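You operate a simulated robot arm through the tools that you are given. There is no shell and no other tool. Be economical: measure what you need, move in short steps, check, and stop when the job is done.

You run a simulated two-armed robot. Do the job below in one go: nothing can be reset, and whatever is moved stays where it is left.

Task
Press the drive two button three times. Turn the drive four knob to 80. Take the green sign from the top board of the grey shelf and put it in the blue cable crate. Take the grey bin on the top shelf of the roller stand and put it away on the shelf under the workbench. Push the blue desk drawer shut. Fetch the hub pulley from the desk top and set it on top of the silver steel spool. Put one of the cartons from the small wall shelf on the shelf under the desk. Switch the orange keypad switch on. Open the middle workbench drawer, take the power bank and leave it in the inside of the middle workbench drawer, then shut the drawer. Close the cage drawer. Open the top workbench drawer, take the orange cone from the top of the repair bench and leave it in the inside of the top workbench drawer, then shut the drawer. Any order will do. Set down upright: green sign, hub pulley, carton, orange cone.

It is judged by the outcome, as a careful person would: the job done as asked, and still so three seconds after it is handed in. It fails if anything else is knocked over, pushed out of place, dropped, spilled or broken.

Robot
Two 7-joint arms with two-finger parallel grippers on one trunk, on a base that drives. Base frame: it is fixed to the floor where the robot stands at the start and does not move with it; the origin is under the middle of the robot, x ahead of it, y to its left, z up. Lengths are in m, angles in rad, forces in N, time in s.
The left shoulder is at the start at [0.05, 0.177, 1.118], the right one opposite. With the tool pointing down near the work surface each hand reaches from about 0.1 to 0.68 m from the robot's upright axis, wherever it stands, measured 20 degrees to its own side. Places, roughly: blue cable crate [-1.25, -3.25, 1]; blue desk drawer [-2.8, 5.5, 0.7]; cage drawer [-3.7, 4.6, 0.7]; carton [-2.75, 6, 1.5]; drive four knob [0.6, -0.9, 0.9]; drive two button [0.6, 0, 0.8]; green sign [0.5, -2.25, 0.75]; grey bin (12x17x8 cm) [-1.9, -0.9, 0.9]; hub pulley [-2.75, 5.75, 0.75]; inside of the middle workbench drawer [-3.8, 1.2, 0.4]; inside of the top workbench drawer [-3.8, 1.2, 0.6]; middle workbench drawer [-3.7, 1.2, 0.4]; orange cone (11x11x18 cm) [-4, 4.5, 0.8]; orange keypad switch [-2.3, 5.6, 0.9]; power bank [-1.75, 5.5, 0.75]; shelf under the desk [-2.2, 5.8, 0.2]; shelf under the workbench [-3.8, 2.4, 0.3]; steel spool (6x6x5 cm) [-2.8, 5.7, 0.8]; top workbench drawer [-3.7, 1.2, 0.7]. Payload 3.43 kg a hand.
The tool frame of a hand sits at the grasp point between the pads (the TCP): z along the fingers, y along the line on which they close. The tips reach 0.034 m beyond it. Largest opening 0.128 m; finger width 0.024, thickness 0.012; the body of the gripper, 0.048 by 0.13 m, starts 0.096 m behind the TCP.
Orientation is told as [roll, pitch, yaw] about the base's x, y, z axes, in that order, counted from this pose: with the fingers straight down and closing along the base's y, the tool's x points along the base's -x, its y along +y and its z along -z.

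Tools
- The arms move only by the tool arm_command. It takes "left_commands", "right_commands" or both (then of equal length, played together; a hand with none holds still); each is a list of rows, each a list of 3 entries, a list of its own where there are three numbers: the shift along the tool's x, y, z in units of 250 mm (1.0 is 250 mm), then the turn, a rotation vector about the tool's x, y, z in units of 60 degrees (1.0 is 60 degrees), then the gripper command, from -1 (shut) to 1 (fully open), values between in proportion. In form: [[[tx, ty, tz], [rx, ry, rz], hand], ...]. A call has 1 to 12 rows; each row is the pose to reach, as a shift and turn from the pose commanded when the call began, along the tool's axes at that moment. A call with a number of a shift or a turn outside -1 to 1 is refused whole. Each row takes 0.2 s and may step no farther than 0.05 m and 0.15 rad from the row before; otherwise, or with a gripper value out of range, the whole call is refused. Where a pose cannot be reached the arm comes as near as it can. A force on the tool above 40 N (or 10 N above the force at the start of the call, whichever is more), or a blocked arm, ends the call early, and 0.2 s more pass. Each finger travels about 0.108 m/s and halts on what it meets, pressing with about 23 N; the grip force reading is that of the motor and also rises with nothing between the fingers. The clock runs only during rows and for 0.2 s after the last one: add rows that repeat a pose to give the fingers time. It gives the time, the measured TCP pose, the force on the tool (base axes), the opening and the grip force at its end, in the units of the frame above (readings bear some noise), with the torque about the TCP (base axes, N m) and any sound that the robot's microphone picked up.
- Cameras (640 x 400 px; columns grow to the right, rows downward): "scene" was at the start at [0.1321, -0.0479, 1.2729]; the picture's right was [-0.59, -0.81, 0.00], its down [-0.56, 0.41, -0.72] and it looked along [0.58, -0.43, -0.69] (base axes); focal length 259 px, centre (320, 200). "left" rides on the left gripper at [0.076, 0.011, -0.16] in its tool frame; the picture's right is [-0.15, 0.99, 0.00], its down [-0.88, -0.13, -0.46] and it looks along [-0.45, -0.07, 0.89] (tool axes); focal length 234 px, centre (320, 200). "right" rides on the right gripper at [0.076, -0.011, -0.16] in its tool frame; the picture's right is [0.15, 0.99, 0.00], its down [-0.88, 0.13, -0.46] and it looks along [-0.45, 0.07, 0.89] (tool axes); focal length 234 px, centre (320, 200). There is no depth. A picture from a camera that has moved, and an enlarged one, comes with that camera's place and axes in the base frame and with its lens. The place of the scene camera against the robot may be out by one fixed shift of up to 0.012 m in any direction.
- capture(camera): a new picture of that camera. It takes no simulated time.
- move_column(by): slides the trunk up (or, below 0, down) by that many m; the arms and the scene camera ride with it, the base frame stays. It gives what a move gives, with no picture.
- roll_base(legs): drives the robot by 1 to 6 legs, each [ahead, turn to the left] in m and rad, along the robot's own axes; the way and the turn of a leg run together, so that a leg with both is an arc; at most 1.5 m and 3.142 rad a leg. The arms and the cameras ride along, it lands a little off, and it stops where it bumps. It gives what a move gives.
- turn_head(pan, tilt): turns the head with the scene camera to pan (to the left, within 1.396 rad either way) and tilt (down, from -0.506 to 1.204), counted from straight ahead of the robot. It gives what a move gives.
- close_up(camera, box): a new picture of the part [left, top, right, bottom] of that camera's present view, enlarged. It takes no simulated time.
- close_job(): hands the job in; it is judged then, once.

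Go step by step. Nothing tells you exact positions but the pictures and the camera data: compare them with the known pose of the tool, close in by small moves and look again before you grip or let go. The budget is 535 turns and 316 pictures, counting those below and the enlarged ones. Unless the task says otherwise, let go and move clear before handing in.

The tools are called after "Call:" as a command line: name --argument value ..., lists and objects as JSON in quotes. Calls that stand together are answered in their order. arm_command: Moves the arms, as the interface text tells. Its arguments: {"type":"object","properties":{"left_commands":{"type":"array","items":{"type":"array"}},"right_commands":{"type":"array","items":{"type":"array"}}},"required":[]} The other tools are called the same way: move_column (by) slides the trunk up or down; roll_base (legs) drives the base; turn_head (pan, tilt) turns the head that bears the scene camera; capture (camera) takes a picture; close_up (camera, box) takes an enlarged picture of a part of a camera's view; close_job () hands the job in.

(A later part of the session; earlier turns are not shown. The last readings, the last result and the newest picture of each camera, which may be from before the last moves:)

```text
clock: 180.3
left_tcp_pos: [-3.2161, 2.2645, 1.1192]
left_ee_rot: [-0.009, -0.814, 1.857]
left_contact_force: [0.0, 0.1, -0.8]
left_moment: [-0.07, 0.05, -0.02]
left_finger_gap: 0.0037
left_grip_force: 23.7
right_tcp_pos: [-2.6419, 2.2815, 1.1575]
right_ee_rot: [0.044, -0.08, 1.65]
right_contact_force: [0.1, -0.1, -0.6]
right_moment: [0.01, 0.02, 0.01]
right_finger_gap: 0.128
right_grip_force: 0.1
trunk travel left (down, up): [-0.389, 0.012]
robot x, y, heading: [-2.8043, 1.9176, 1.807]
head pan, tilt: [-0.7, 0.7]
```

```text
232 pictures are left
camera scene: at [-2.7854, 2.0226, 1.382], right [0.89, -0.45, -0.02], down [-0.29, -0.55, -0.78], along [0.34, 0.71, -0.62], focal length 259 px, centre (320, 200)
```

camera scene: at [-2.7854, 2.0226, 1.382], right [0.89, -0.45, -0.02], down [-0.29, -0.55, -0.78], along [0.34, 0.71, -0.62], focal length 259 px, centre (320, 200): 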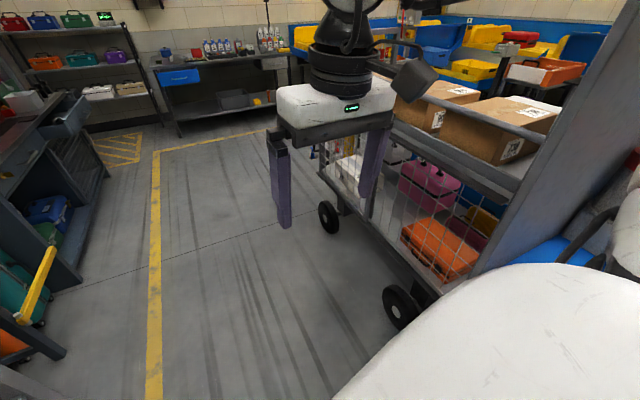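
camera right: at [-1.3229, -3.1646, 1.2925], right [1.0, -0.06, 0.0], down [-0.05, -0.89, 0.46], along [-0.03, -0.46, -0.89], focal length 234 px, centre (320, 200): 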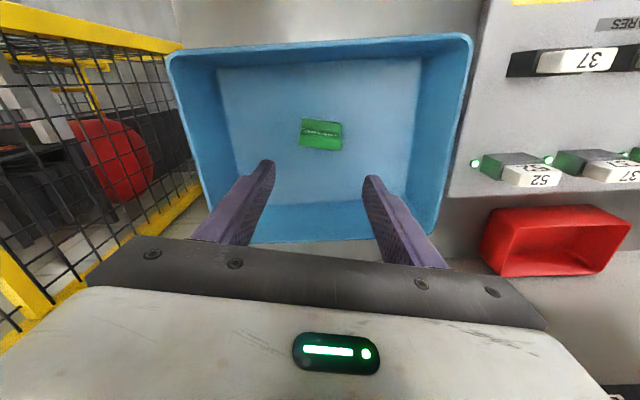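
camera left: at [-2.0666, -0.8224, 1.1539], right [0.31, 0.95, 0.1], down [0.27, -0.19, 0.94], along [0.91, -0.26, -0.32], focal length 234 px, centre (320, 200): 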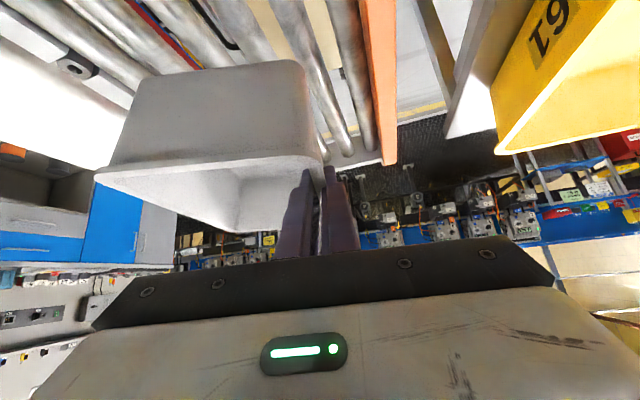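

Call:
roll_base --legs '[[-0.2, 0]]'

Call:
turn_head --pan -1.35 --tilt 0.5

Call:
capture --camera "scene"

```text
clock: 181.9
left_tcp_pos: [-3.1724, 2.1011, 1.1068]
left_ee_rot: [0.001, -0.779, 1.851]
left_contact_force: [0.4, -0.1, -1.2]
left_moment: [-0.08, 0.04, 0.01]
left_finger_gap: 0.0037
left_grip_force: 23.0
right_tcp_pos: [-2.5957, 2.1195, 1.1431]
right_ee_rot: [0.032, -0.039, 1.653]
right_contact_force: [0.4, -0.3, -0.2]
right_moment: [0.0, -0.01, 0.02]
right_finger_gap: 0.1282
right_grip_force: 0.0
trunk travel left (down, up): [-0.389, 0.012]
robot x, y, heading: [-2.757, 1.726, 1.813]
head pan, tilt: [-0.7, 0.7]
```

```text
clock: 183.0
left_tcp_pos: [-3.1706, 2.1031, 1.1065]
left_ee_rot: [-0.001, -0.777, 1.849]
left_contact_force: [0.6, 0.0, -1.0]
left_moment: [-0.06, 0.07, -0.01]
left_finger_gap: 0.0041
left_grip_force: 23.0
right_tcp_pos: [-2.5961, 2.1203, 1.1424]
right_ee_rot: [0.032, -0.036, 1.653]
right_contact_force: [-0.9, 0.8, 0.0]
right_moment: [0.02, 0.03, 0.01]
right_finger_gap: 0.1281
right_grip_force: 0.1
trunk travel left (down, up): [-0.389, 0.012]
robot x, y, heading: [-2.7588, 1.7246, 1.812]
head pan, tilt: [-1.349, 0.499]
```

```text
231 pictures are left
camera scene: at [-2.6981, 1.8351, 1.3958], right [0.45, -0.89, 0.0], down [-0.43, -0.21, -0.88], along [0.79, 0.39, -0.48], focal length 259 px, centre (320, 200)
```

scene: 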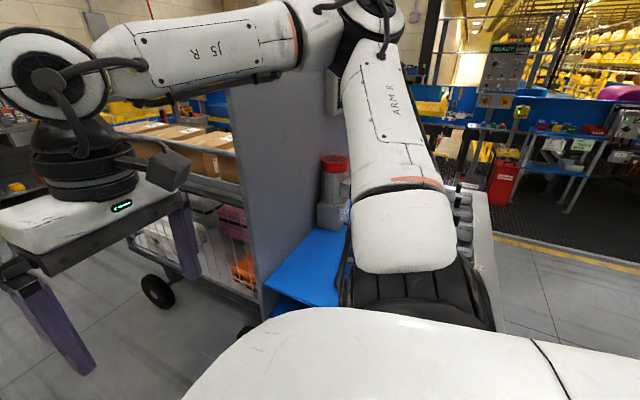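

The raised right elbow catches the grey panel, so I'll swing further west around it.

Call:
roll_base --legs '[[0, 0.65], [0.38, 0], [0, -0.85]]'

Call:
turn_head --pan 0.6 --tilt 0.8

Call:
capture --camera "scene"

```text
clock: 189.3
left_tcp_pos: [-3.3898, 2.4074, 1.1063]
left_ee_rot: [0.0, -0.778, 1.665]
left_contact_force: [0.5, -0.1, -1.2]
left_moment: [-0.08, 0.1, 0.02]
left_finger_gap: 0.0036
left_grip_force: 22.9
right_tcp_pos: [-2.8215, 2.3188, 1.1429]
right_ee_rot: [0.031, -0.037, 1.468]
right_contact_force: [0.3, -0.4, 0.2]
right_moment: [-0.01, -0.03, 0.0]
right_finger_gap: 0.1282
right_grip_force: 0.0
trunk travel left (down, up): [-0.389, 0.012]
robot x, y, heading: [-3.0565, 1.9623, 1.623]
head pan, tilt: [-1.349, 0.499]
```

```text
clock: 191.2
left_tcp_pos: [-3.3917, 2.408, 1.1062]
left_ee_rot: [0.001, -0.778, 1.665]
left_contact_force: [-0.2, 0.6, -2.4]
left_moment: [-0.04, 0.07, 0.03]
left_finger_gap: 0.0035
left_grip_force: 22.9
right_tcp_pos: [-2.8216, 2.3184, 1.1436]
right_ee_rot: [0.03, -0.037, 1.469]
right_contact_force: [0.1, -0.5, -0.7]
right_moment: [-0.03, -0.01, 0.01]
right_finger_gap: 0.1278
right_grip_force: 0.2
trunk travel left (down, up): [-0.389, 0.012]
robot x, y, heading: [-3.0554, 1.9622, 1.628]
head pan, tilt: [0.6, 0.799]
```

```text
230 pictures are left
camera scene: at [-3.1111, 2.096, 1.3699], right [0.79, 0.61, 0.0], down [0.44, -0.57, -0.7], along [-0.43, 0.55, -0.72], focal length 259 px, centre (320, 200)
```

scene: 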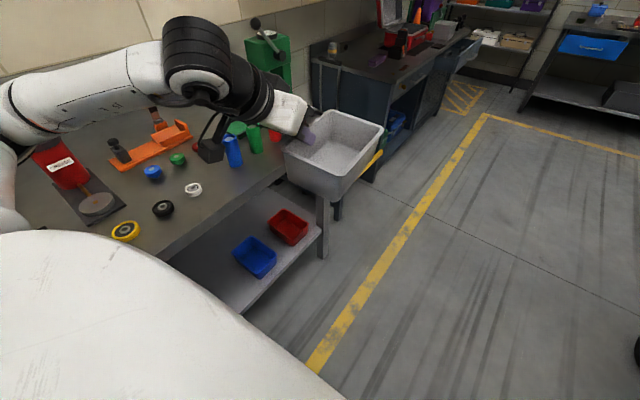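

The free part of the low shelf is left of the small blue bin (around y≈2.1). I'll get in position facing the shelf.

Call:
roll_base --legs '[[0, -0.06], [0.38, 0], [0, 1.57], [-0.1, 0]]'

Call:
turn_head --pan 0.2 --tilt 0.8

Call:
capture --camera "scene"

```text
clock: 198.7
left_tcp_pos: [-3.4152, 2.0315, 1.1078]
left_ee_rot: [0.0, -0.777, -3.105]
left_contact_force: [0.8, 0.8, -2.0]
left_moment: [-0.08, -0.03, -0.01]
left_finger_gap: 0.0035
left_grip_force: 23.5
right_tcp_pos: [-3.2948, 2.5941, 1.1431]
right_ee_rot: [0.03, -0.037, 2.98]
right_contact_force: [0.8, -0.1, -0.2]
right_moment: [0.0, 0.04, -0.02]
right_finger_gap: 0.128
right_grip_force: 0.0
trunk travel left (down, up): [-0.389, 0.012]
robot x, y, heading: [-2.9507, 2.3402, 3.136]
head pan, tilt: [0.6, 0.799]
```

```text
clock: 199.5
left_tcp_pos: [-3.4173, 2.0307, 1.1068]
left_ee_rot: [0.001, -0.779, -3.105]
left_contact_force: [0.0, -1.3, -1.8]
left_moment: [-0.06, -0.04, 0.01]
left_finger_gap: 0.0037
left_grip_force: 23.3
right_tcp_pos: [-3.2965, 2.5956, 1.1426]
right_ee_rot: [0.031, -0.038, 2.982]
right_contact_force: [-0.2, -0.8, -0.6]
right_moment: [-0.03, 0.0, 0.0]
right_finger_gap: 0.1277
right_grip_force: 0.0
trunk travel left (down, up): [-0.389, 0.012]
robot x, y, heading: [-2.9506, 2.3439, 3.137]
head pan, tilt: [0.201, 0.799]
```

```text
229 pictures are left
camera scene: at [-3.1048, 2.3271, 1.3699], right [-0.2, 0.98, 0.0], down [0.7, 0.14, -0.7], along [-0.68, -0.14, -0.72], focal length 259 px, centre (320, 200)
```

scene: 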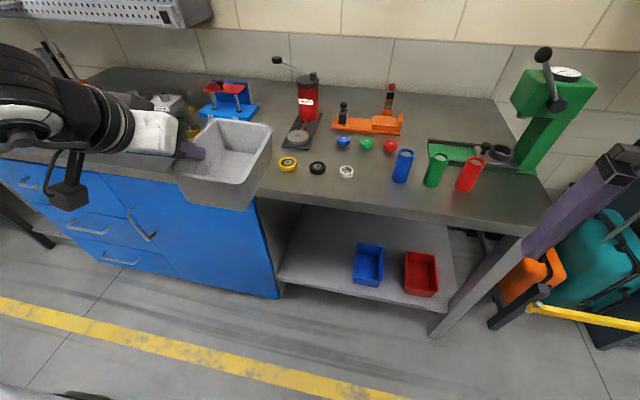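

The shelf's free gap is y≈2.06–2.36. I'll shift the base about 0.12 m to the right.

Call:
roll_base --legs '[[-0.15, 0], [0, -0.6], [0.22, 0], [0, 0.6]]'

Call:
move_column --by -0.38

Call:
capture --camera "scene"

```text
clock: 205.5
left_tcp_pos: [-3.4459, 2.1435, 1.1067]
left_ee_rot: [0.0, -0.78, -3.079]
left_contact_force: [0.0, 0.1, -1.0]
left_moment: [-0.05, -0.05, 0.02]
left_finger_gap: 0.0037
left_grip_force: 23.1
right_tcp_pos: [-3.3362, 2.7099, 1.1434]
right_ee_rot: [0.03, -0.037, 3.004]
right_contact_force: [0.0, 0.2, 0.0]
right_moment: [0.04, 0.01, 0.01]
right_finger_gap: 0.128
right_grip_force: 0.0
trunk travel left (down, up): [-0.389, 0.012]
robot x, y, heading: [-2.9897, 2.4638, -3.119]
head pan, tilt: [0.201, 0.799]
```

```text
clock: 209.2
left_tcp_pos: [-3.4453, 2.1433, 0.7272]
left_ee_rot: [0.0, -0.78, -3.08]
left_contact_force: [-0.1, -0.4, -2.1]
left_moment: [-0.08, -0.04, 0.0]
left_finger_gap: 0.0037
left_grip_force: 22.9
right_tcp_pos: [-3.3371, 2.7095, 0.7634]
right_ee_rot: [0.031, -0.037, 3.005]
right_contact_force: [0.1, 0.3, 0.2]
right_moment: [-0.01, 0.0, 0.01]
right_finger_gap: 0.1279
right_grip_force: 0.1
trunk travel left (down, up): [-0.009, 0.392]
robot x, y, heading: [-2.9885, 2.4624, -3.119]
head pan, tilt: [0.201, 0.799]
```

```text
228 pictures are left
camera scene: at [-3.1406, 2.4465, 0.9899], right [-0.22, 0.97, 0.0], down [0.7, 0.16, -0.7], along [-0.68, -0.15, -0.72], focal length 259 px, centre (320, 200)
```

scene: 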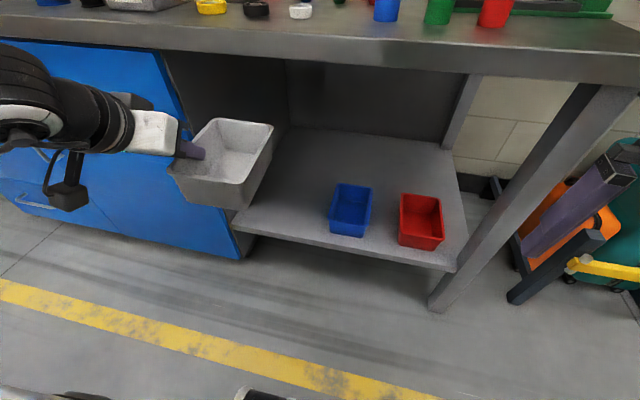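

Call:
arm_command --left_commands '[[[0.12, -0.03, 0.12], [0, 0, 0], -1], [[0.24, -0.06, 0.24], [0, 0, 0], -1], [[0.36, -0.09, 0.36], [0, 0, 0], -1], [[0.48, -0.12, 0.48], [0, 0, 0], -1], [[0.6, -0.148, 0.6], [0, 0, 0], -1], [[0.703, -0.148, 0.711], [0, 0, 0], -1]]'

Call:
capture --camera "scene"

```text
clock: 210.6
left_tcp_pos: [-3.4505, 2.177, 0.5103]
left_ee_rot: [-0.002, -0.772, -3.08]
left_contact_force: [0.1, 0.3, -2.3]
left_moment: [-0.08, -0.03, 0.01]
left_finger_gap: 0.0039
left_grip_force: 23.1
left hand out of reach, approached as far as the arm can: row 6
right_tcp_pos: [-3.337, 2.709, 0.7635]
right_ee_rot: [0.031, -0.038, 3.007]
right_contact_force: [-0.2, -0.2, -0.5]
right_moment: [0.01, 0.0, 0.02]
right_finger_gap: 0.1283
right_grip_force: 0.1
trunk travel left (down, up): [-0.009, 0.392]
robot x, y, heading: [-2.9892, 2.4678, -3.118]
head pan, tilt: [0.201, 0.799]
```

```text
227 pictures are left
camera scene: at [-3.1406, 2.4465, 0.9899], right [-0.22, 0.97, 0.0], down [0.7, 0.16, -0.7], along [-0.68, -0.15, -0.72], focal length 259 px, centre (320, 200)
```

scene: 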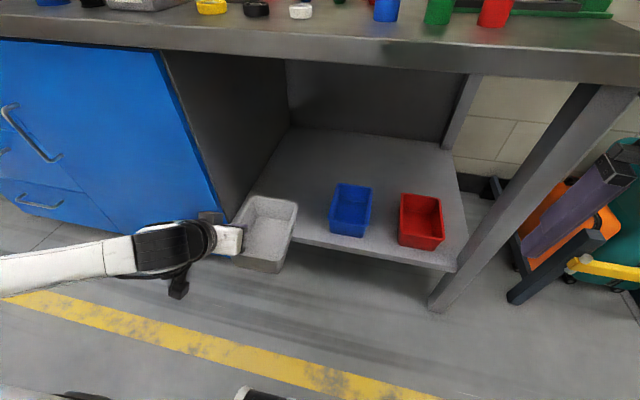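

Call:
arm_command --left_commands '[[[-0.12, 0, 0.12], [0, 0, 0], -1], [[-0.24, 0, 0.24], [0, 0, 0], -1], [[-0.36, 0, 0.36], [0, 0, 0], -1], [[-0.48, 0, 0.48], [0, 0, 0], -1], [[-0.6, 0, 0.6], [0, 0, 0], -1], [[-0.711, -0.02, 0.703], [0, 0, 0], -1]]'

Call:
capture --camera "scene"

Call:
capture --camera "left"

```text
clock: 212.0
left_tcp_pos: [-3.7011, 2.1662, 0.51]
left_ee_rot: [0.002, -0.777, -3.084]
left_contact_force: [-0.1, 0.3, -1.5]
left_moment: [-0.1, -0.07, 0.0]
left_finger_gap: 0.0034
left_grip_force: 22.8
right_tcp_pos: [-3.337, 2.7093, 0.7634]
right_ee_rot: [0.031, -0.037, 3.005]
right_contact_force: [-0.6, 0.0, 0.0]
right_moment: [0.01, -0.01, -0.01]
right_finger_gap: 0.128
right_grip_force: 0.1
trunk travel left (down, up): [-0.009, 0.392]
robot x, y, heading: [-2.9863, 2.4668, -3.119]
head pan, tilt: [0.201, 0.799]
```

```text
226 pictures are left
camera scene: at [-3.1406, 2.4464, 0.9898], right [-0.22, 0.97, 0.0], down [0.7, 0.16, -0.7], along [-0.68, -0.15, -0.72], focal length 259 px, centre (320, 200)
```

scene: 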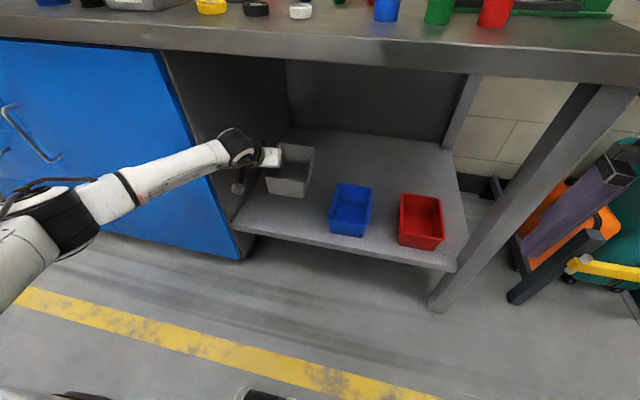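

```text
225 pictures are left
camera left: at [-3.5347, 2.1648, 0.572], right [-0.04, -0.99, 0.1], down [-0.32, 0.11, 0.94], along [-0.95, 0.01, -0.32], focal length 234 px, centre (320, 200)
```

left: 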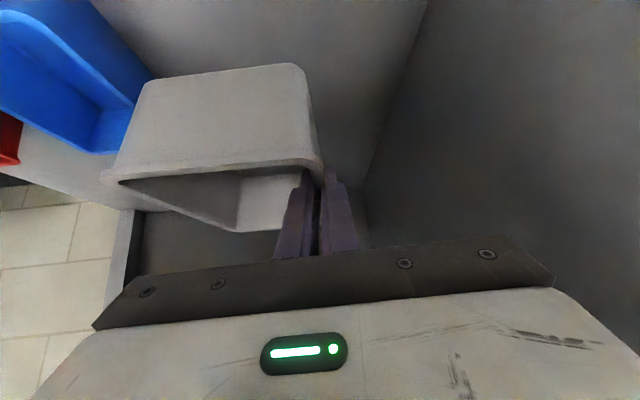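

Call:
arm_command --left_commands '[[[0.09, 0, 0.09], [0, 0, 0], -1], [[0.18, 0, 0.18], [0, 0, 0], -1], [[0.28, 0, 0.284], [0, 0, 0], -1], [[0.31, 0, 0.312], [0, 0, 0], -1], [[0.337, 0, 0.341], [0, 0, 0], -1], [[0.365, 0, 0.369], [0, 0, 0], -1], [[0.393, 0, 0.398], [0, 0, 0], -1], [[0.421, 0, 0.426], [0, 0, 0], -1], [[0.449, 0, 0.455], [0, 0, 0], -1]]'

Call:
capture --camera "scene"

```text
clock: 214.0
left_tcp_pos: [-3.7027, 2.1657, 0.3541]
left_ee_rot: [-0.003, -0.785, -3.079]
left_contact_force: [-2.9, 1.2, 16.0]
left_moment: [0.82, 0.2, -0.05]
left_finger_gap: 0.0058
left_grip_force: 23.0
right_tcp_pos: [-3.3371, 2.7103, 0.7636]
right_ee_rot: [0.031, -0.039, 3.003]
right_contact_force: [0.0, 0.2, 0.9]
right_moment: [0.05, -0.01, 0.03]
right_finger_gap: 0.128
right_grip_force: 0.0
trunk travel left (down, up): [-0.009, 0.392]
robot x, y, heading: [-2.9913, 2.463, -3.12]
head pan, tilt: [0.201, 0.799]
```

```text
224 pictures are left
camera scene: at [-3.1394, 2.447, 0.9903], right [-0.22, 0.97, 0.0], down [0.7, 0.16, -0.7], along [-0.68, -0.16, -0.72], focal length 259 px, centre (320, 200)
```

scene: 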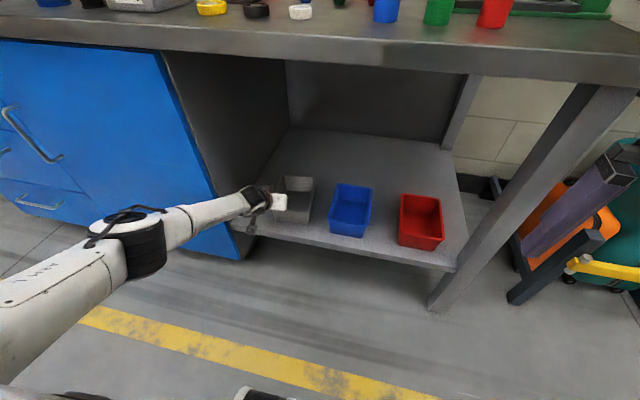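

Call:
arm_command --left_commands '[[[-0.01, 0, -0.01], [0, 0, 0], -0.7], [[-0.01, 0, -0.01], [0, 0, 0], -0.5], [[-0.01, 0, -0.01], [0, 0, 0], -0.5], [[-0.04, 0, -0.15], [0, 0, 0], -0.5], [[-0.08, 0, -0.32], [0, 0, 0], -0.5], [[-0.08, 0, -0.5], [0, 0, 0], -0.5], [[-0.08, 0, -0.7], [0, 0, 0], -0.5], [[-0.08, 0, -0.88], [0, 0, 0], -0.5]]'

Call:
capture --camera "scene"

```text
clock: 215.8
left_tcp_pos: [-3.5592, 2.1714, 0.5219]
left_ee_rot: [0.0, -0.776, -3.08]
left_contact_force: [-0.1, -0.2, 0.3]
left_moment: [0.01, 0.02, 0.0]
left_finger_gap: 0.032
left_grip_force: 0.0
right_tcp_pos: [-3.3387, 2.7092, 0.7618]
right_ee_rot: [0.032, -0.036, 3.005]
right_contact_force: [0.6, 0.4, -0.2]
right_moment: [-0.02, -0.01, 0.0]
right_finger_gap: 0.1278
right_grip_force: 0.1
trunk travel left (down, up): [-0.009, 0.392]
robot x, y, heading: [-2.9882, 2.4657, -3.12]
head pan, tilt: [0.201, 0.799]
```

```text
223 pictures are left
camera scene: at [-3.1406, 2.4465, 0.9898], right [-0.22, 0.97, 0.0], down [0.7, 0.16, -0.7], along [-0.68, -0.15, -0.72], focal length 259 px, centre (320, 200)
```

scene: 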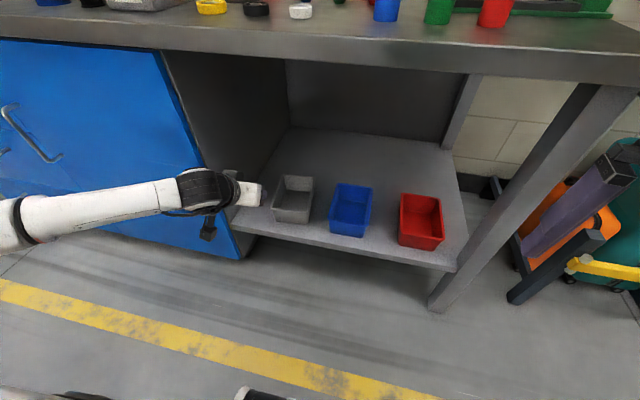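

The grey bin stands on the shelf beside the blue one. I'll retract the arm and go to the workbench drawers to open the middle one ahead of time.

Call:
arm_command --left_commands '[[[0.1, 0, -0.14], [0, 0, 0], -0.5], [[0.2, 0, -0.28], [0, 0, 0], -0.5], [[0.3, 0, -0.42], [0, 0, 0], -0.5], [[0.4, 0, -0.55], [0, 0, 0], -0.5]]'

Call:
move_column --by 0.2

Call:
roll_base --legs '[[-0.1, 0], [0, 1.54], [1.0, 0], [0, -1.54]]'

Call:
turn_head --pan 0.0 --tilt 0.75

Call:
capture --camera "scene"

```text
clock: 216.8
left_tcp_pos: [-3.3935, 2.1845, 0.5491]
left_ee_rot: [0.0, -0.771, -3.082]
left_contact_force: [-0.8, 0.2, -1.2]
left_moment: [-0.05, 0.08, -0.05]
left_finger_gap: 0.032
left_grip_force: 0.1
right_tcp_pos: [-3.3376, 2.7095, 0.7636]
right_ee_rot: [0.03, -0.037, 3.006]
right_contact_force: [-0.7, 0.1, 0.3]
right_moment: [0.03, -0.01, 0.01]
right_finger_gap: 0.1278
right_grip_force: 0.1
trunk travel left (down, up): [-0.009, 0.392]
robot x, y, heading: [-2.988, 2.4618, -3.124]
head pan, tilt: [0.201, 0.799]
```

```text
clock: 218.9
left_tcp_pos: [-3.3941, 2.1841, 0.7503]
left_ee_rot: [-0.002, -0.772, -3.079]
left_contact_force: [0.2, 0.3, -0.6]
left_moment: [-0.01, 0.01, 0.0]
left_finger_gap: 0.0322
left_grip_force: 0.0
right_tcp_pos: [-3.3388, 2.7089, 0.9628]
right_ee_rot: [0.032, -0.037, 3.006]
right_contact_force: [-0.2, 0.4, 0.0]
right_moment: [-0.01, 0.01, -0.01]
right_finger_gap: 0.128
right_grip_force: 0.1
trunk travel left (down, up): [-0.209, 0.192]
robot x, y, heading: [-2.9857, 2.4632, -3.116]
head pan, tilt: [0.201, 0.799]
```

```text
clock: 225.3
left_tcp_pos: [-2.6044, 1.9214, 0.7488]
left_ee_rot: [0.02, -0.762, -1.529]
left_contact_force: [0.2, -0.1, 0.2]
left_moment: [0.0, -0.01, 0.0]
left_finger_gap: 0.0317
left_grip_force: 0.0
right_tcp_pos: [-3.1348, 1.9782, 0.966]
right_ee_rot: [0.035, -0.044, -1.716]
right_contact_force: [0.2, -0.9, 0.0]
right_moment: [0.06, -0.03, -0.01]
right_finger_gap: 0.1282
right_grip_force: 0.1
trunk travel left (down, up): [-0.209, 0.192]
robot x, y, heading: [-2.8851, 2.319, -1.543]
head pan, tilt: [0.201, 0.799]
stopped in leg 3: the robot was blocked; the commanded pose is now the measured one
```

```text
clock: 226.0
left_tcp_pos: [-2.6049, 1.9222, 0.7487]
left_ee_rot: [0.018, -0.764, -1.529]
left_contact_force: [-0.6, 0.8, 0.1]
left_moment: [0.01, 0.02, 0.04]
left_finger_gap: 0.032
left_grip_force: 0.0
right_tcp_pos: [-3.1341, 1.9793, 0.9665]
right_ee_rot: [0.035, -0.045, -1.715]
right_contact_force: [-1.1, 1.0, -0.3]
right_moment: [-0.01, -0.04, -0.03]
right_finger_gap: 0.1281
right_grip_force: 0.1
trunk travel left (down, up): [-0.209, 0.192]
robot x, y, heading: [-2.8865, 2.3194, -1.544]
head pan, tilt: [0.0, 0.75]
```

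```text
222 pictures are left
camera scene: at [-2.8893, 2.1775, 1.1956], right [-1.0, -0.03, 0.0], down [-0.02, 0.67, -0.74], along [0.02, -0.74, -0.67], focal length 259 px, centre (320, 200)
```

scene: 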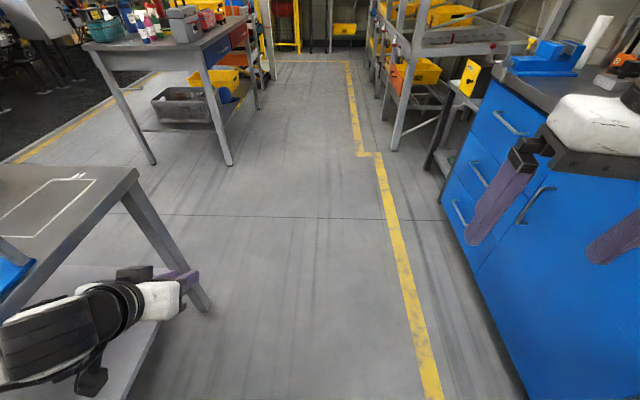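

My left forearm ran into the service table's side at the lower height. I'll back off, swing the arm away and raise it before passing.

Call:
roll_base --legs '[[-0.06, 0], [0, -1.1]]'

Call:
move_column --by 0.18

Call:
turn_head --pan 1.1 --tilt 0.7

Call:
capture --camera "scene"

```text
clock: 228.2
left_tcp_pos: [-2.7543, 1.9074, 0.7394]
left_ee_rot: [0.02, -0.743, -1.872]
left_contact_force: [0.4, 0.2, 0.0]
left_moment: [-0.01, 0.03, -0.01]
left_finger_gap: 0.032
left_grip_force: 0.0
right_tcp_pos: [-3.2375, 2.1365, 0.9601]
right_ee_rot: [0.018, -0.03, -2.059]
right_contact_force: [0.6, 0.3, 0.2]
right_moment: [-0.01, 0.07, -0.03]
right_finger_gap: 0.128
right_grip_force: 0.0
trunk travel left (down, up): [-0.209, 0.192]
robot x, y, heading: [-2.8862, 2.3815, -1.755]
head pan, tilt: [0.0, 0.75]
stopped in leg 2: the robot was blocked; the commanded pose is now the measured one
```

```text
clock: 230.2
left_tcp_pos: [-2.755, 1.908, 0.9199]
left_ee_rot: [0.021, -0.742, -1.874]
left_contact_force: [0.0, -0.1, 0.4]
left_moment: [0.0, 0.0, 0.0]
left_finger_gap: 0.0319
left_grip_force: 0.0
right_tcp_pos: [-3.2383, 2.135, 1.1412]
right_ee_rot: [0.021, -0.028, -2.059]
right_contact_force: [-0.4, 0.7, -1.1]
right_moment: [-0.02, 0.05, -0.02]
right_finger_gap: 0.1277
right_grip_force: 0.0
trunk travel left (down, up): [-0.389, 0.012]
robot x, y, heading: [-2.8872, 2.3825, -1.746]
head pan, tilt: [0.0, 0.75]
```

```text
clock: 231.6
left_tcp_pos: [-2.7554, 1.9085, 0.9216]
left_ee_rot: [0.018, -0.742, -1.874]
left_contact_force: [-0.7, -0.3, 0.3]
left_moment: [0.01, -0.03, 0.01]
left_finger_gap: 0.0321
left_grip_force: 0.1
right_tcp_pos: [-3.2376, 2.1347, 1.1402]
right_ee_rot: [0.019, -0.028, -2.061]
right_contact_force: [-0.8, 0.7, -0.4]
right_moment: [-0.01, 0.03, -0.02]
right_finger_gap: 0.1282
right_grip_force: 0.0
trunk travel left (down, up): [-0.389, 0.012]
robot x, y, heading: [-2.8905, 2.3762, -1.749]
head pan, tilt: [1.1, 0.7]
```

```text
221 pictures are left
camera scene: at [-2.8375, 2.2598, 1.3781], right [-0.61, -0.8, 0.0], down [-0.51, 0.39, -0.76], along [0.61, -0.46, -0.64], focal length 259 px, centre (320, 200)
```

scene: 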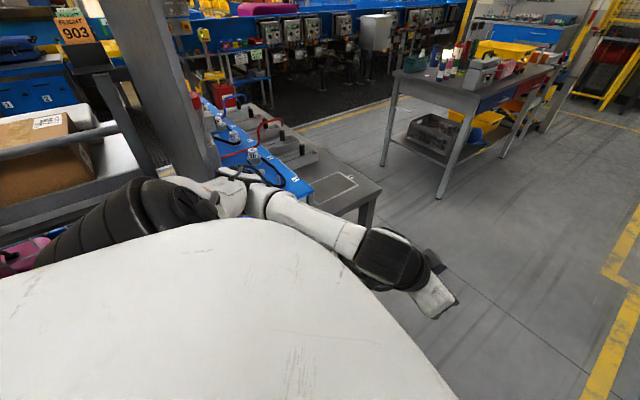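

Call:
roll_base --legs '[[-0.2, 0], [0, -0.7]]'

Call:
capture --camera "scene"

```text
clock: 235.1
left_tcp_pos: [-3.0628, 2.1364, 0.9206]
left_ee_rot: [0.023, -0.742, -2.595]
left_contact_force: [0.8, -0.7, -0.3]
left_moment: [0.01, -0.02, 0.0]
left_finger_gap: 0.0319
left_grip_force: 0.0
right_tcp_pos: [-3.2756, 2.6252, 1.1405]
right_ee_rot: [0.019, -0.027, -2.781]
right_contact_force: [0.0, -0.5, 0.2]
right_moment: [0.01, 0.04, 0.01]
right_finger_gap: 0.1281
right_grip_force: 0.0
trunk travel left (down, up): [-0.389, 0.012]
robot x, y, heading: [-2.8543, 2.5775, -2.468]
head pan, tilt: [1.1, 0.7]
```

```text
220 pictures are left
camera scene: at [-2.8944, 2.453, 1.3781], right [-0.98, -0.2, 0.0], down [-0.13, 0.63, -0.77], along [0.15, -0.75, -0.64], focal length 259 px, centre (320, 200)
```

scene: 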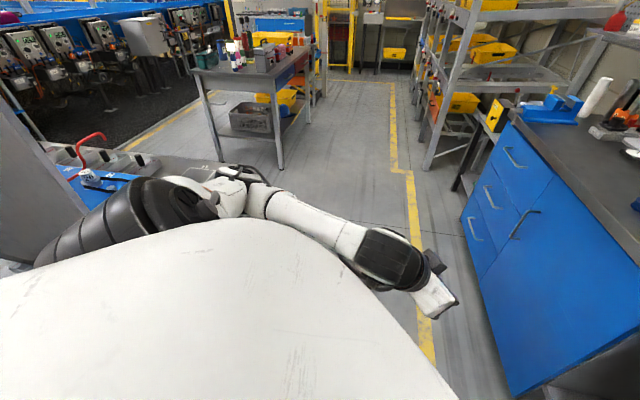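

Call:
roll_base --legs '[[0.22, 0], [0, 0.9], [1.0, 0], [0, -1.57]]'

Call:
turn_head --pan 0.0 --tilt 0.8

Call:
capture --camera "scene"

```text
clock: 247.7
left_tcp_pos: [-3.4554, 1.2229, 0.9205]
left_ee_rot: [0.021, -0.742, 3.027]
left_contact_force: [-0.2, -0.8, -0.5]
left_moment: [0.03, -0.03, 0.02]
left_finger_gap: 0.0321
left_grip_force: 0.0
right_tcp_pos: [-3.3217, 1.7391, 1.1396]
right_ee_rot: [0.019, -0.029, 2.839]
right_contact_force: [0.8, -0.6, -0.6]
right_moment: [-0.03, -0.01, 0.0]
right_finger_gap: 0.1278
right_grip_force: 0.0
trunk travel left (down, up): [-0.389, 0.012]
robot x, y, heading: [-3.0182, 1.442, -3.133]
head pan, tilt: [1.1, 0.7]
```

```text
clock: 249.0
left_tcp_pos: [-3.4562, 1.2224, 0.9219]
left_ee_rot: [0.023, -0.741, 3.025]
left_contact_force: [0.2, 0.0, 0.6]
left_moment: [-0.02, 0.01, 0.01]
left_finger_gap: 0.0322
left_grip_force: 0.0
right_tcp_pos: [-3.3224, 1.7387, 1.1403]
right_ee_rot: [0.019, -0.027, 2.838]
right_contact_force: [0.9, 0.5, 0.3]
right_moment: [0.01, -0.01, 0.01]
right_finger_gap: 0.1278
right_grip_force: 0.0
trunk travel left (down, up): [-0.389, 0.012]
robot x, y, heading: [-3.0186, 1.4432, -3.134]
head pan, tilt: [0.0, 0.799]
```

```text
219 pictures are left
camera scene: at [-3.1723, 1.4414, 1.3699], right [-0.01, 1.0, 0.0], down [0.72, 0.01, -0.7], along [-0.7, -0.01, -0.72], focal length 259 px, centre (320, 200)
```

scene: 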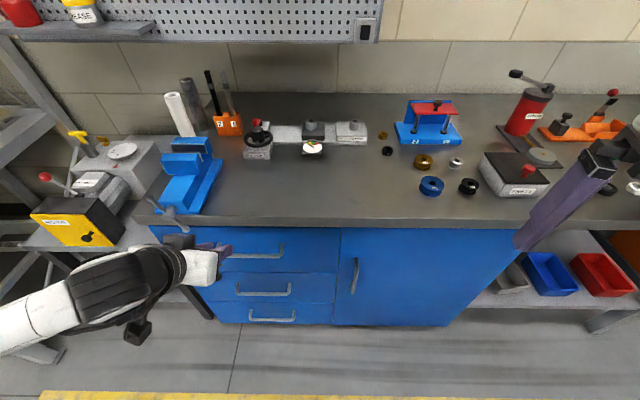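

I see three drawers with bar handles at z≈0.73, 0.49 and 0.25, y≈1.24. I'll zoom on the handles.

Call:
close_up --camera "scene" --box '[180, 215, 360, 335]'

Call:
close_up --camera "left" --box '[0, 0, 640, 400]'

```text
3.33 times, centred on (270, 275) of scene
camera zoom: at [-3.1723, 1.4414, 1.3699], right [-0.01, 1.0, 0.0], down [0.72, 0.01, -0.7], along [-0.7, -0.01, -0.72], focal length 863 px, centre (487, -50)
```

zoom: 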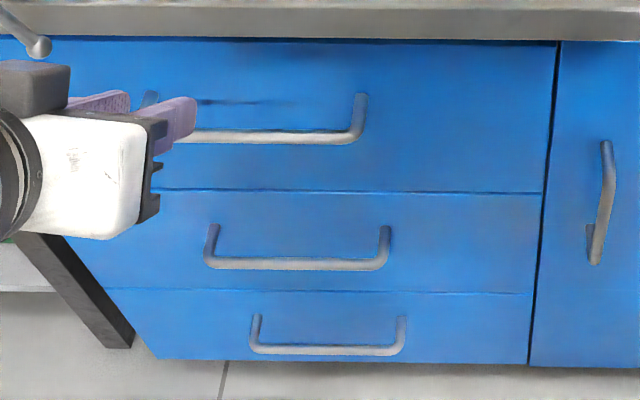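

```text
1.00 times, centred on (320, 200) of left
camera zoom: at [-3.2941, 1.1961, 0.988], right [-0.21, -0.97, 0.11], down [-0.32, 0.18, 0.93], along [-0.92, 0.16, -0.35], focal length 234 px, centre (320, 200)
```

zoom: 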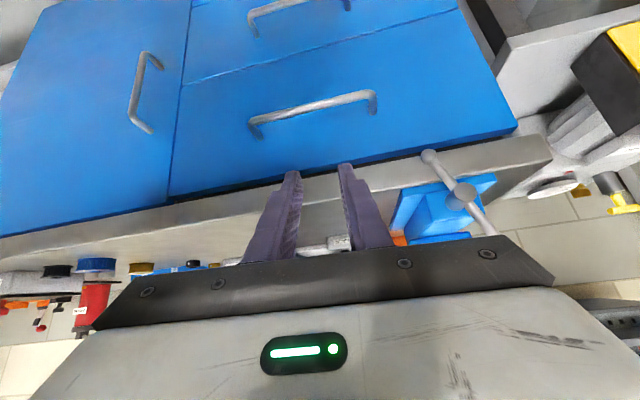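

Handle of the middle drawer is about (-3.555, 1.243, 0.52). I'll back off, angle the base and lower the trunk for a level left-hand grip.

Call:
roll_base --legs '[[-0.33, 0], [0, -0.4]]'

Call:
move_column --by -0.3

Call:
arm_command --left_commands '[[[0.0, 0, 0.0], [0, -0.14, 0.0], -0.5], [[0.0, 0, 0.0], [0, -0.28, 0.0], -0.5], [[0.0, 0, 0.0], [0, -0.42, 0.0], -0.5], [[0.0, 0, 0.0], [0, -0.56, 0.0], -0.5], [[0.0, 0, 0.0], [0, -0.7, 0.0], -0.5]]'

```text
clock: 252.4
left_tcp_pos: [-3.171, 1.4112, 0.9199]
left_ee_rot: [0.02, -0.742, 2.631]
left_contact_force: [-0.6, 0.4, -0.1]
left_moment: [-0.01, 0.01, 0.01]
left_finger_gap: 0.0322
left_grip_force: 0.0
right_tcp_pos: [-2.8491, 1.8374, 1.1395]
right_ee_rot: [0.018, -0.027, 2.441]
right_contact_force: [0.3, 0.2, 0.4]
right_moment: [-0.01, 0.05, -0.01]
right_finger_gap: 0.1282
right_grip_force: 0.0
trunk travel left (down, up): [-0.389, 0.012]
robot x, y, heading: [-2.6835, 1.4424, 2.754]
head pan, tilt: [0.0, 0.799]
```

```text
clock: 255.4
left_tcp_pos: [-3.1715, 1.4112, 0.6212]
left_ee_rot: [0.021, -0.742, 2.63]
left_contact_force: [-0.8, 0.0, 0.1]
left_moment: [-0.01, 0.01, 0.04]
left_finger_gap: 0.0319
left_grip_force: 0.1
right_tcp_pos: [-2.8488, 1.8372, 0.8409]
right_ee_rot: [0.017, -0.029, 2.442]
right_contact_force: [0.5, 0.3, -0.3]
right_moment: [0.04, -0.04, -0.02]
right_finger_gap: 0.1279
right_grip_force: 0.0
trunk travel left (down, up): [-0.089, 0.312]
robot x, y, heading: [-2.6853, 1.4463, 2.752]
head pan, tilt: [0.0, 0.799]
```

```text
clock: 256.6
left_tcp_pos: [-3.1733, 1.4034, 0.6477]
left_ee_rot: [-0.003, -0.835, 2.635]
left_contact_force: [0.0, -0.1, -0.2]
left_moment: [-0.02, 0.0, 0.04]
left_finger_gap: 0.032
left_grip_force: 0.1
left hand out of reach, approached as far as the arm can: row 1, 2, 3, 4, 5
right_tcp_pos: [-2.8495, 1.8365, 0.84]
right_ee_rot: [0.017, -0.029, 2.441]
right_contact_force: [0.6, 0.1, -0.1]
right_moment: [-0.01, 0.0, -0.01]
right_finger_gap: 0.128
right_grip_force: 0.0
trunk travel left (down, up): [-0.089, 0.312]
robot x, y, heading: [-2.6824, 1.4435, 2.754]
head pan, tilt: [0.0, 0.799]
```

Call:
arm_command --left_commands '[[[0, 0.14, 0.09], [-0.05, 0, -0.045], -0.5], [[-0.01, 0.28, 0.18], [-0.1, 0, -0.09], -0.5], [[-0.015, 0.42, 0.27], [-0.15, 0, -0.135], -0.5], [[-0.02, 0.56, 0.36], [-0.2, 0, -0.18], -0.5], [[-0.025, 0.7, 0.45], [-0.25, 0, -0.23], -0.5], [[-0.03, 0.85, 0.54], [-0.3, 0, -0.27], -0.5], [[-0.034, 1.0, 0.62], [-0.354, 0, -0.32], -0.5], [[-0.034, 1.0, 0.62], [-0.354, 0, -0.32], -0.5]]'

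Call:
capture --camera "scene"

```text
clock: 258.4
left_tcp_pos: [-3.4013, 1.2446, 0.5485]
left_ee_rot: [-0.006, -0.833, 3.135]
left_contact_force: [0.5, -0.7, 0.7]
left_moment: [0.01, -0.02, 0.0]
left_finger_gap: 0.0319
left_grip_force: 0.0
right_tcp_pos: [-2.8497, 1.8365, 0.8399]
right_ee_rot: [0.018, -0.028, 2.443]
right_contact_force: [0.5, -0.5, 0.3]
right_moment: [0.01, -0.01, 0.0]
right_finger_gap: 0.128
right_grip_force: 0.1
trunk travel left (down, up): [-0.089, 0.312]
robot x, y, heading: [-2.6821, 1.4444, 2.752]
head pan, tilt: [0.0, 0.799]
```

```text
216 pictures are left
camera scene: at [-2.826, 1.5026, 1.0699], right [0.38, 0.93, 0.0], down [0.66, -0.27, -0.7], along [-0.65, 0.26, -0.72], focal length 259 px, centre (320, 200)
```

scene: 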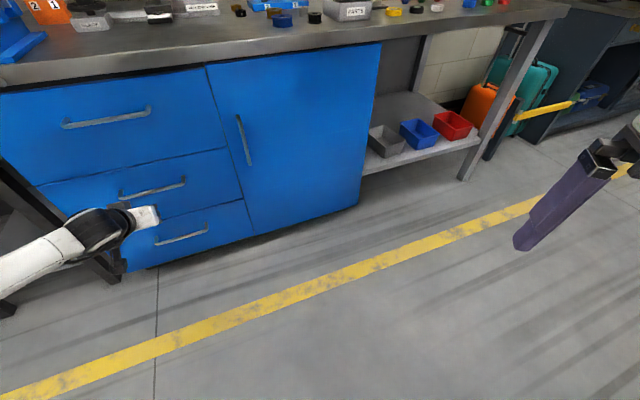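

Call:
arm_command --left_commands '[[[0, 0, 0], [0, -0.13, 0], -0.5], [[0, 0, 0], [0, -0.26, 0], -0.5], [[0, 0, 0], [0, -0.39, 0], -0.5], [[0, 0, 0], [0, -0.52, 0], -0.5], [[0, 0, 0], [0, -0.64, 0], -0.5], [[0, 0, 0], [0, -0.64, 0], -0.5]]'

```text
clock: 259.8
left_tcp_pos: [-3.4149, 1.1705, 0.5431]
left_ee_rot: [-0.518, -1.486, -2.697]
left_contact_force: [0.6, 0.4, -0.1]
left_moment: [0.0, 0.03, -0.04]
left_finger_gap: 0.032
left_grip_force: 0.1
left hand out of reach, approached as far as the arm can: row 1, 2, 3, 4, 5, 6
right_tcp_pos: [-2.85, 1.8362, 0.8406]
right_ee_rot: [0.019, -0.026, 2.442]
right_contact_force: [-0.3, 0.1, 0.9]
right_moment: [0.05, -0.04, 0.0]
right_finger_gap: 0.1278
right_grip_force: 0.1
trunk travel left (down, up): [-0.089, 0.312]
robot x, y, heading: [-2.6797, 1.4465, 2.755]
head pan, tilt: [0.0, 0.799]
```

Call:
arm_command --left_commands '[[[0, 0, 0], [0, 0, -0.14], -0.5], [[0, 0, 0], [0, 0, -0.28], -0.5], [[0, 0, 0], [0, 0, -0.42], -0.5], [[0, 0, 0], [0, 0, -0.56], -0.5], [[0, 0, 0], [0, 0, -0.7], -0.5], [[0, 0, 0], [0, 0, -0.84], -0.5], [[0, 0, 0], [0, 0, -0.98], -0.5]]'

Call:
arm_command --left_commands '[[[0, 0, 0], [0, 0, -0.14], -0.5], [[0, 0, 0], [0, 0, -0.28], -0.5], [[0, 0, 0], [0, 0, -0.42], -0.5], [[0, 0, 0], [0, 0, -0.52], -0.5]]'

Call:
capture --camera "left"

Call:
capture --camera "scene"

```text
clock: 261.4
left_tcp_pos: [-3.417, 1.1691, 0.5456]
left_ee_rot: [-1.491, -0.496, -1.687]
left_contact_force: [0.0, 0.6, 0.1]
left_moment: [-0.01, 0.01, 0.0]
left_finger_gap: 0.032
left_grip_force: 0.0
right_tcp_pos: [-2.849, 1.8368, 0.8404]
right_ee_rot: [0.021, -0.027, 2.443]
right_contact_force: [-0.5, -0.1, 0.2]
right_moment: [0.01, 0.06, 0.02]
right_finger_gap: 0.1281
right_grip_force: 0.0
trunk travel left (down, up): [-0.089, 0.312]
robot x, y, heading: [-2.6787, 1.4452, 2.75]
head pan, tilt: [0.0, 0.799]
```

```text
clock: 262.4
left_tcp_pos: [-3.4177, 1.1688, 0.5447]
left_ee_rot: [-1.498, 0.046, -1.646]
left_contact_force: [-0.6, 0.0, 0.5]
left_moment: [-0.03, 0.01, 0.01]
left_finger_gap: 0.0323
left_grip_force: 0.2
right_tcp_pos: [-2.8493, 1.8376, 0.8403]
right_ee_rot: [0.02, -0.028, 2.443]
right_contact_force: [-0.5, -1.0, -0.1]
right_moment: [-0.01, -0.01, 0.0]
right_finger_gap: 0.128
right_grip_force: 0.1
trunk travel left (down, up): [-0.089, 0.312]
robot x, y, heading: [-2.6795, 1.4469, 2.75]
head pan, tilt: [0.0, 0.799]
```

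```text
215 pictures are left
camera left: at [-3.2523, 1.2318, 0.5504], right [0.06, -0.11, -0.99], down [0.38, -0.92, 0.12], along [-0.92, -0.38, -0.02], focal length 234 px, centre (320, 200)
```

left: 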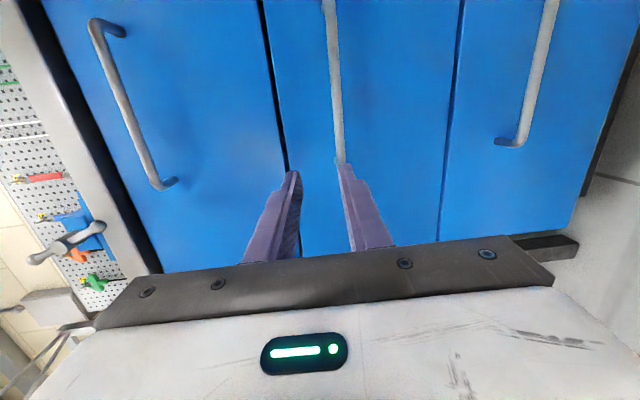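

```text
214 pictures are left
camera scene: at [-2.826, 1.5026, 1.0699], right [0.38, 0.93, 0.0], down [0.66, -0.27, -0.7], along [-0.65, 0.26, -0.72], focal length 259 px, centre (320, 200)
```

scene: 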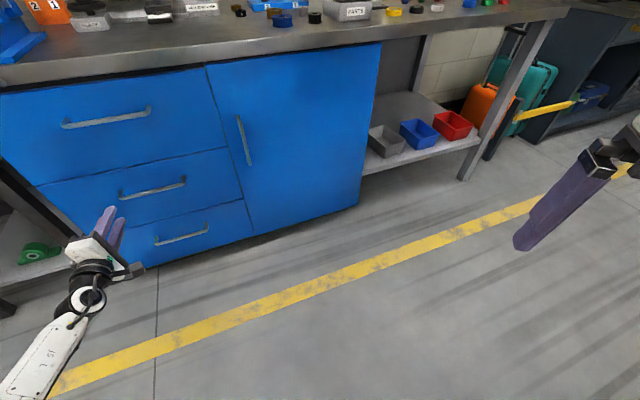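

Fine alignment: the bar is at z≈0.513. I'll shift over to the bar's middle and move in.

Call:
arm_command --left_commands '[[[0.11, 0.05, 0.05], [0, 0, 0], 0], [[0.221, 0.102, 0.12], [0, 0, 0], 0], [[0.221, 0.102, 0.26], [0, 0, 0], 0], [[0.221, 0.102, 0.4], [0, 0, 0], 0], [[0.221, 0.102, 0.4], [0, 0, 0], 0]]'

Call:
capture --camera "left"

```text
clock: 263.6
left_tcp_pos: [-3.5107, 1.2313, 0.5171]
left_ee_rot: [-1.499, 0.044, -1.645]
left_contact_force: [0.1, -0.4, -0.1]
left_moment: [-0.03, -0.01, -0.05]
left_finger_gap: 0.0641
left_grip_force: 0.1
right_tcp_pos: [-2.849, 1.8372, 0.8396]
right_ee_rot: [0.019, -0.027, 2.442]
right_contact_force: [0.7, -1.3, -0.2]
right_moment: [-0.01, -0.01, 0.0]
right_finger_gap: 0.1281
right_grip_force: 0.1
trunk travel left (down, up): [-0.089, 0.312]
robot x, y, heading: [-2.6806, 1.4428, 2.754]
head pan, tilt: [0.0, 0.799]
```

```text
213 pictures are left
camera left: at [-3.3452, 1.2956, 0.5219], right [0.06, -0.11, -0.99], down [0.38, -0.92, 0.12], along [-0.92, -0.38, -0.02], focal length 234 px, centre (320, 200)
```

left: 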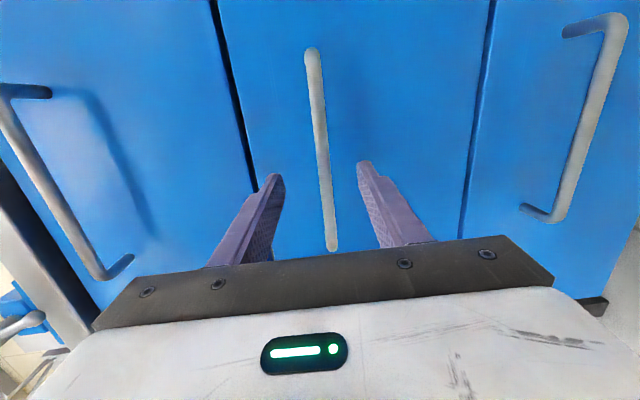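

Call:
arm_command --left_commands '[[[0, 0, 0.06], [0, 0, 0], 0], [[0, 0, 0.11], [0, 0, 0], 0], [[0, 0, 0.11], [0, 0, 0], -1], [[0, 0, 0.11], [0, 0, 0], -1], [[0, 0, 0.11], [0, 0, 0], -1]]'

Call:
capture --camera "left"

```text
clock: 264.8
left_tcp_pos: [-3.5292, 1.2348, 0.5129]
left_ee_rot: [-1.486, 0.039, -1.646]
left_contact_force: [1.2, 3.6, -17.2]
left_moment: [-1.26, -0.34, -0.11]
left_finger_gap: 0.0121
left_grip_force: 45.2
left hand out of reach, approached as far as the arm can: row 2, 3, 4, 5
right_tcp_pos: [-2.8504, 1.837, 0.8396]
right_ee_rot: [0.018, -0.027, 2.441]
right_contact_force: [0.7, -0.5, 0.4]
right_moment: [0.0, 0.01, 0.0]
right_finger_gap: 0.1279
right_grip_force: 0.1
trunk travel left (down, up): [-0.089, 0.312]
robot x, y, heading: [-2.6854, 1.4434, 2.751]
head pan, tilt: [0.0, 0.799]
```

```text
212 pictures are left
camera left: at [-3.3635, 1.2982, 0.5182], right [0.07, -0.11, -0.99], down [0.38, -0.92, 0.13], along [-0.92, -0.38, -0.02], focal length 234 px, centre (320, 200)
```

left: 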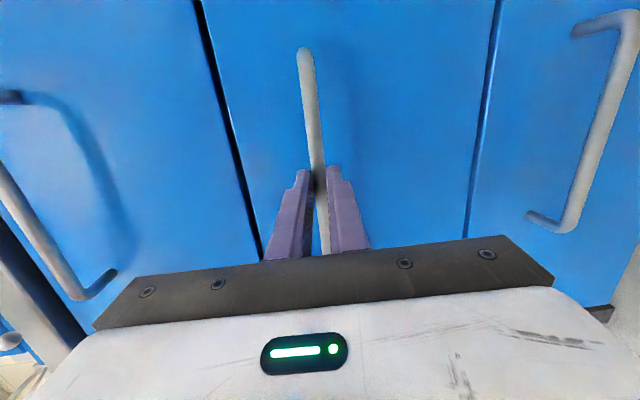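

Call:
arm_command --left_commands '[[[0.007, 0.007, -0.1], [0, 0, 0], -1], [[0.015, 0.015, -0.2], [0, 0, 0], -1], [[0.026, 0.026, -0.35], [0, 0, 0], -1], [[0.037, 0.037, -0.5], [0, 0, 0], -1], [[0.049, 0.049, -0.65], [0, 0, 0], -1], [[0.06, 0.06, -0.8], [0, 0, 0], -1], [[0.071, 0.071, -0.95], [0, 0, 0], -1]]'

Call:
capture --camera "scene"

```text
clock: 266.4
left_tcp_pos: [-3.2875, 1.233, 0.5114]
left_ee_rot: [-1.482, 0.042, -1.648]
left_contact_force: [0.6, -3.8, -29.1]
left_moment: [-1.08, -0.72, -1.01]
left_finger_gap: 0.0124
left_grip_force: 45.0
right_tcp_pos: [-2.8511, 1.8373, 0.8398]
right_ee_rot: [0.015, -0.027, 2.445]
right_contact_force: [0.2, -0.3, -0.4]
right_moment: [0.0, 0.0, -0.02]
right_finger_gap: 0.1278
right_grip_force: 0.0
trunk travel left (down, up): [-0.089, 0.312]
robot x, y, heading: [-2.6813, 1.4423, 2.751]
head pan, tilt: [0.0, 0.799]
```

```text
211 pictures are left
camera scene: at [-2.8283, 1.5017, 1.0693], right [0.38, 0.93, 0.0], down [0.67, -0.27, -0.7], along [-0.64, 0.26, -0.72], focal length 259 px, centre (320, 200)
```

scene: 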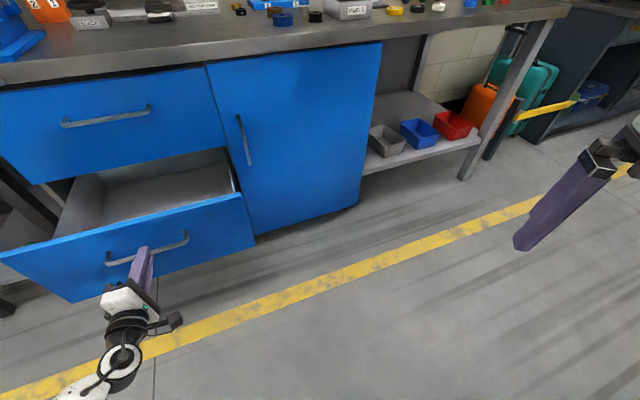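

The middle drawer is open about 24 cm and empty. I'll release and fold the arm, then go north for the other jobs.

Call:
arm_command --left_commands '[[[0, 0, 0], [0, 0, 0], -0.3], [[0, 0, 0], [0, 0, 0], -0.2], [[0, 0, -0.15], [0, 0, 0], -0.2], [[0, 0, -0.3], [0, 0, 0.1], -0.2], [[0, 0, -0.4], [0, 0, 0.24], -0.2], [[0, 0, -0.45], [0, 0, 0.38], -0.2], [[0, 0, -0.45], [0, 0, 0.52], -0.2], [[0, 0, -0.45], [0, 0, 0.66], -0.2], [[0, 0, -0.45], [0, 0, 0.8], -0.2], [[0, 0, -0.45], [0, 0, 0.94], -0.2]]'

Call:
move_column --by 0.3

Call:
arm_command --left_commands '[[[0, 0, 0], [0, 0, 0.14], -0.2], [[0, 0, 0], [0, 0, 0.28], -0.2], [[0, 0, 0], [0, 0, 0.42], -0.2], [[0, 0, 0], [0, 0, 0.54], -0.2]]'

```text
clock: 268.8
left_tcp_pos: [-3.2337, 1.2729, 0.5857]
left_ee_rot: [-1.677, -0.671, -1.452]
left_contact_force: [-0.4, -0.2, 0.2]
left_moment: [0.02, 0.0, -0.01]
left_finger_gap: 0.0509
left_grip_force: 0.0
right_tcp_pos: [-2.8504, 1.8375, 0.8405]
right_ee_rot: [0.02, -0.029, 2.442]
right_contact_force: [0.0, 0.3, 0.0]
right_moment: [-0.02, 0.05, -0.01]
right_finger_gap: 0.1279
right_grip_force: 0.1
trunk travel left (down, up): [-0.089, 0.312]
robot x, y, heading: [-2.6843, 1.4441, 2.753]
head pan, tilt: [0.0, 0.799]
stopped in row 10 (left hand): the arm was blocked; the commanded pose is now the measured one
```

```text
clock: 271.8
left_tcp_pos: [-3.2331, 1.2722, 0.8851]
left_ee_rot: [-1.678, -0.67, -1.449]
left_contact_force: [0.4, -0.3, -0.4]
left_moment: [0.0, -0.03, -0.01]
left_finger_gap: 0.0511
left_grip_force: 0.1
right_tcp_pos: [-2.8495, 1.8371, 1.1401]
right_ee_rot: [0.018, -0.029, 2.44]
right_contact_force: [-0.1, 0.1, 1.5]
right_moment: [0.0, 0.01, -0.01]
right_finger_gap: 0.1277
right_grip_force: 0.0
trunk travel left (down, up): [-0.389, 0.012]
robot x, y, heading: [-2.6819, 1.4457, 2.755]
head pan, tilt: [0.0, 0.799]
```

```text
clock: 272.8
left_tcp_pos: [-3.2749, 1.231, 0.7773]
left_ee_rot: [-1.841, -1.172, -1.264]
left_contact_force: [0.2, 0.1, 0.5]
left_moment: [-0.03, -0.01, 0.02]
left_finger_gap: 0.051
left_grip_force: 0.0
left hand out of reach, approached as far as the arm can: row 2, 3, 4
right_tcp_pos: [-2.8483, 1.8365, 1.1411]
right_ee_rot: [0.019, -0.027, 2.442]
right_contact_force: [-0.4, 0.2, -0.1]
right_moment: [0.03, 0.01, 0.01]
right_finger_gap: 0.1279
right_grip_force: 0.1
trunk travel left (down, up): [-0.389, 0.012]
robot x, y, heading: [-2.6812, 1.4438, 2.752]
head pan, tilt: [0.0, 0.799]
```

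Call:
capture --camera "scene"

```text
210 pictures are left
camera scene: at [-2.8262, 1.5025, 1.3699], right [0.38, 0.93, 0.0], down [0.66, -0.27, -0.7], along [-0.65, 0.26, -0.72], focal length 259 px, centre (320, 200)
```

scene: 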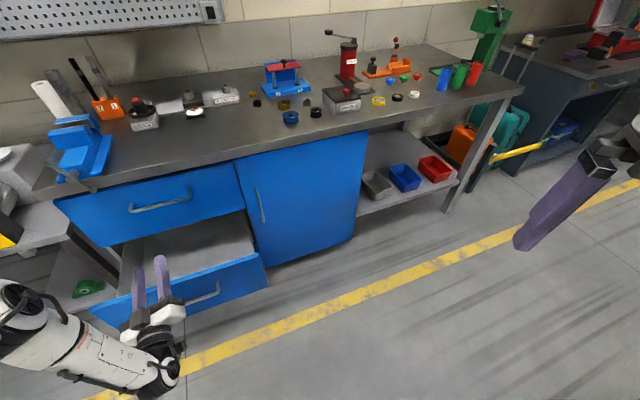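

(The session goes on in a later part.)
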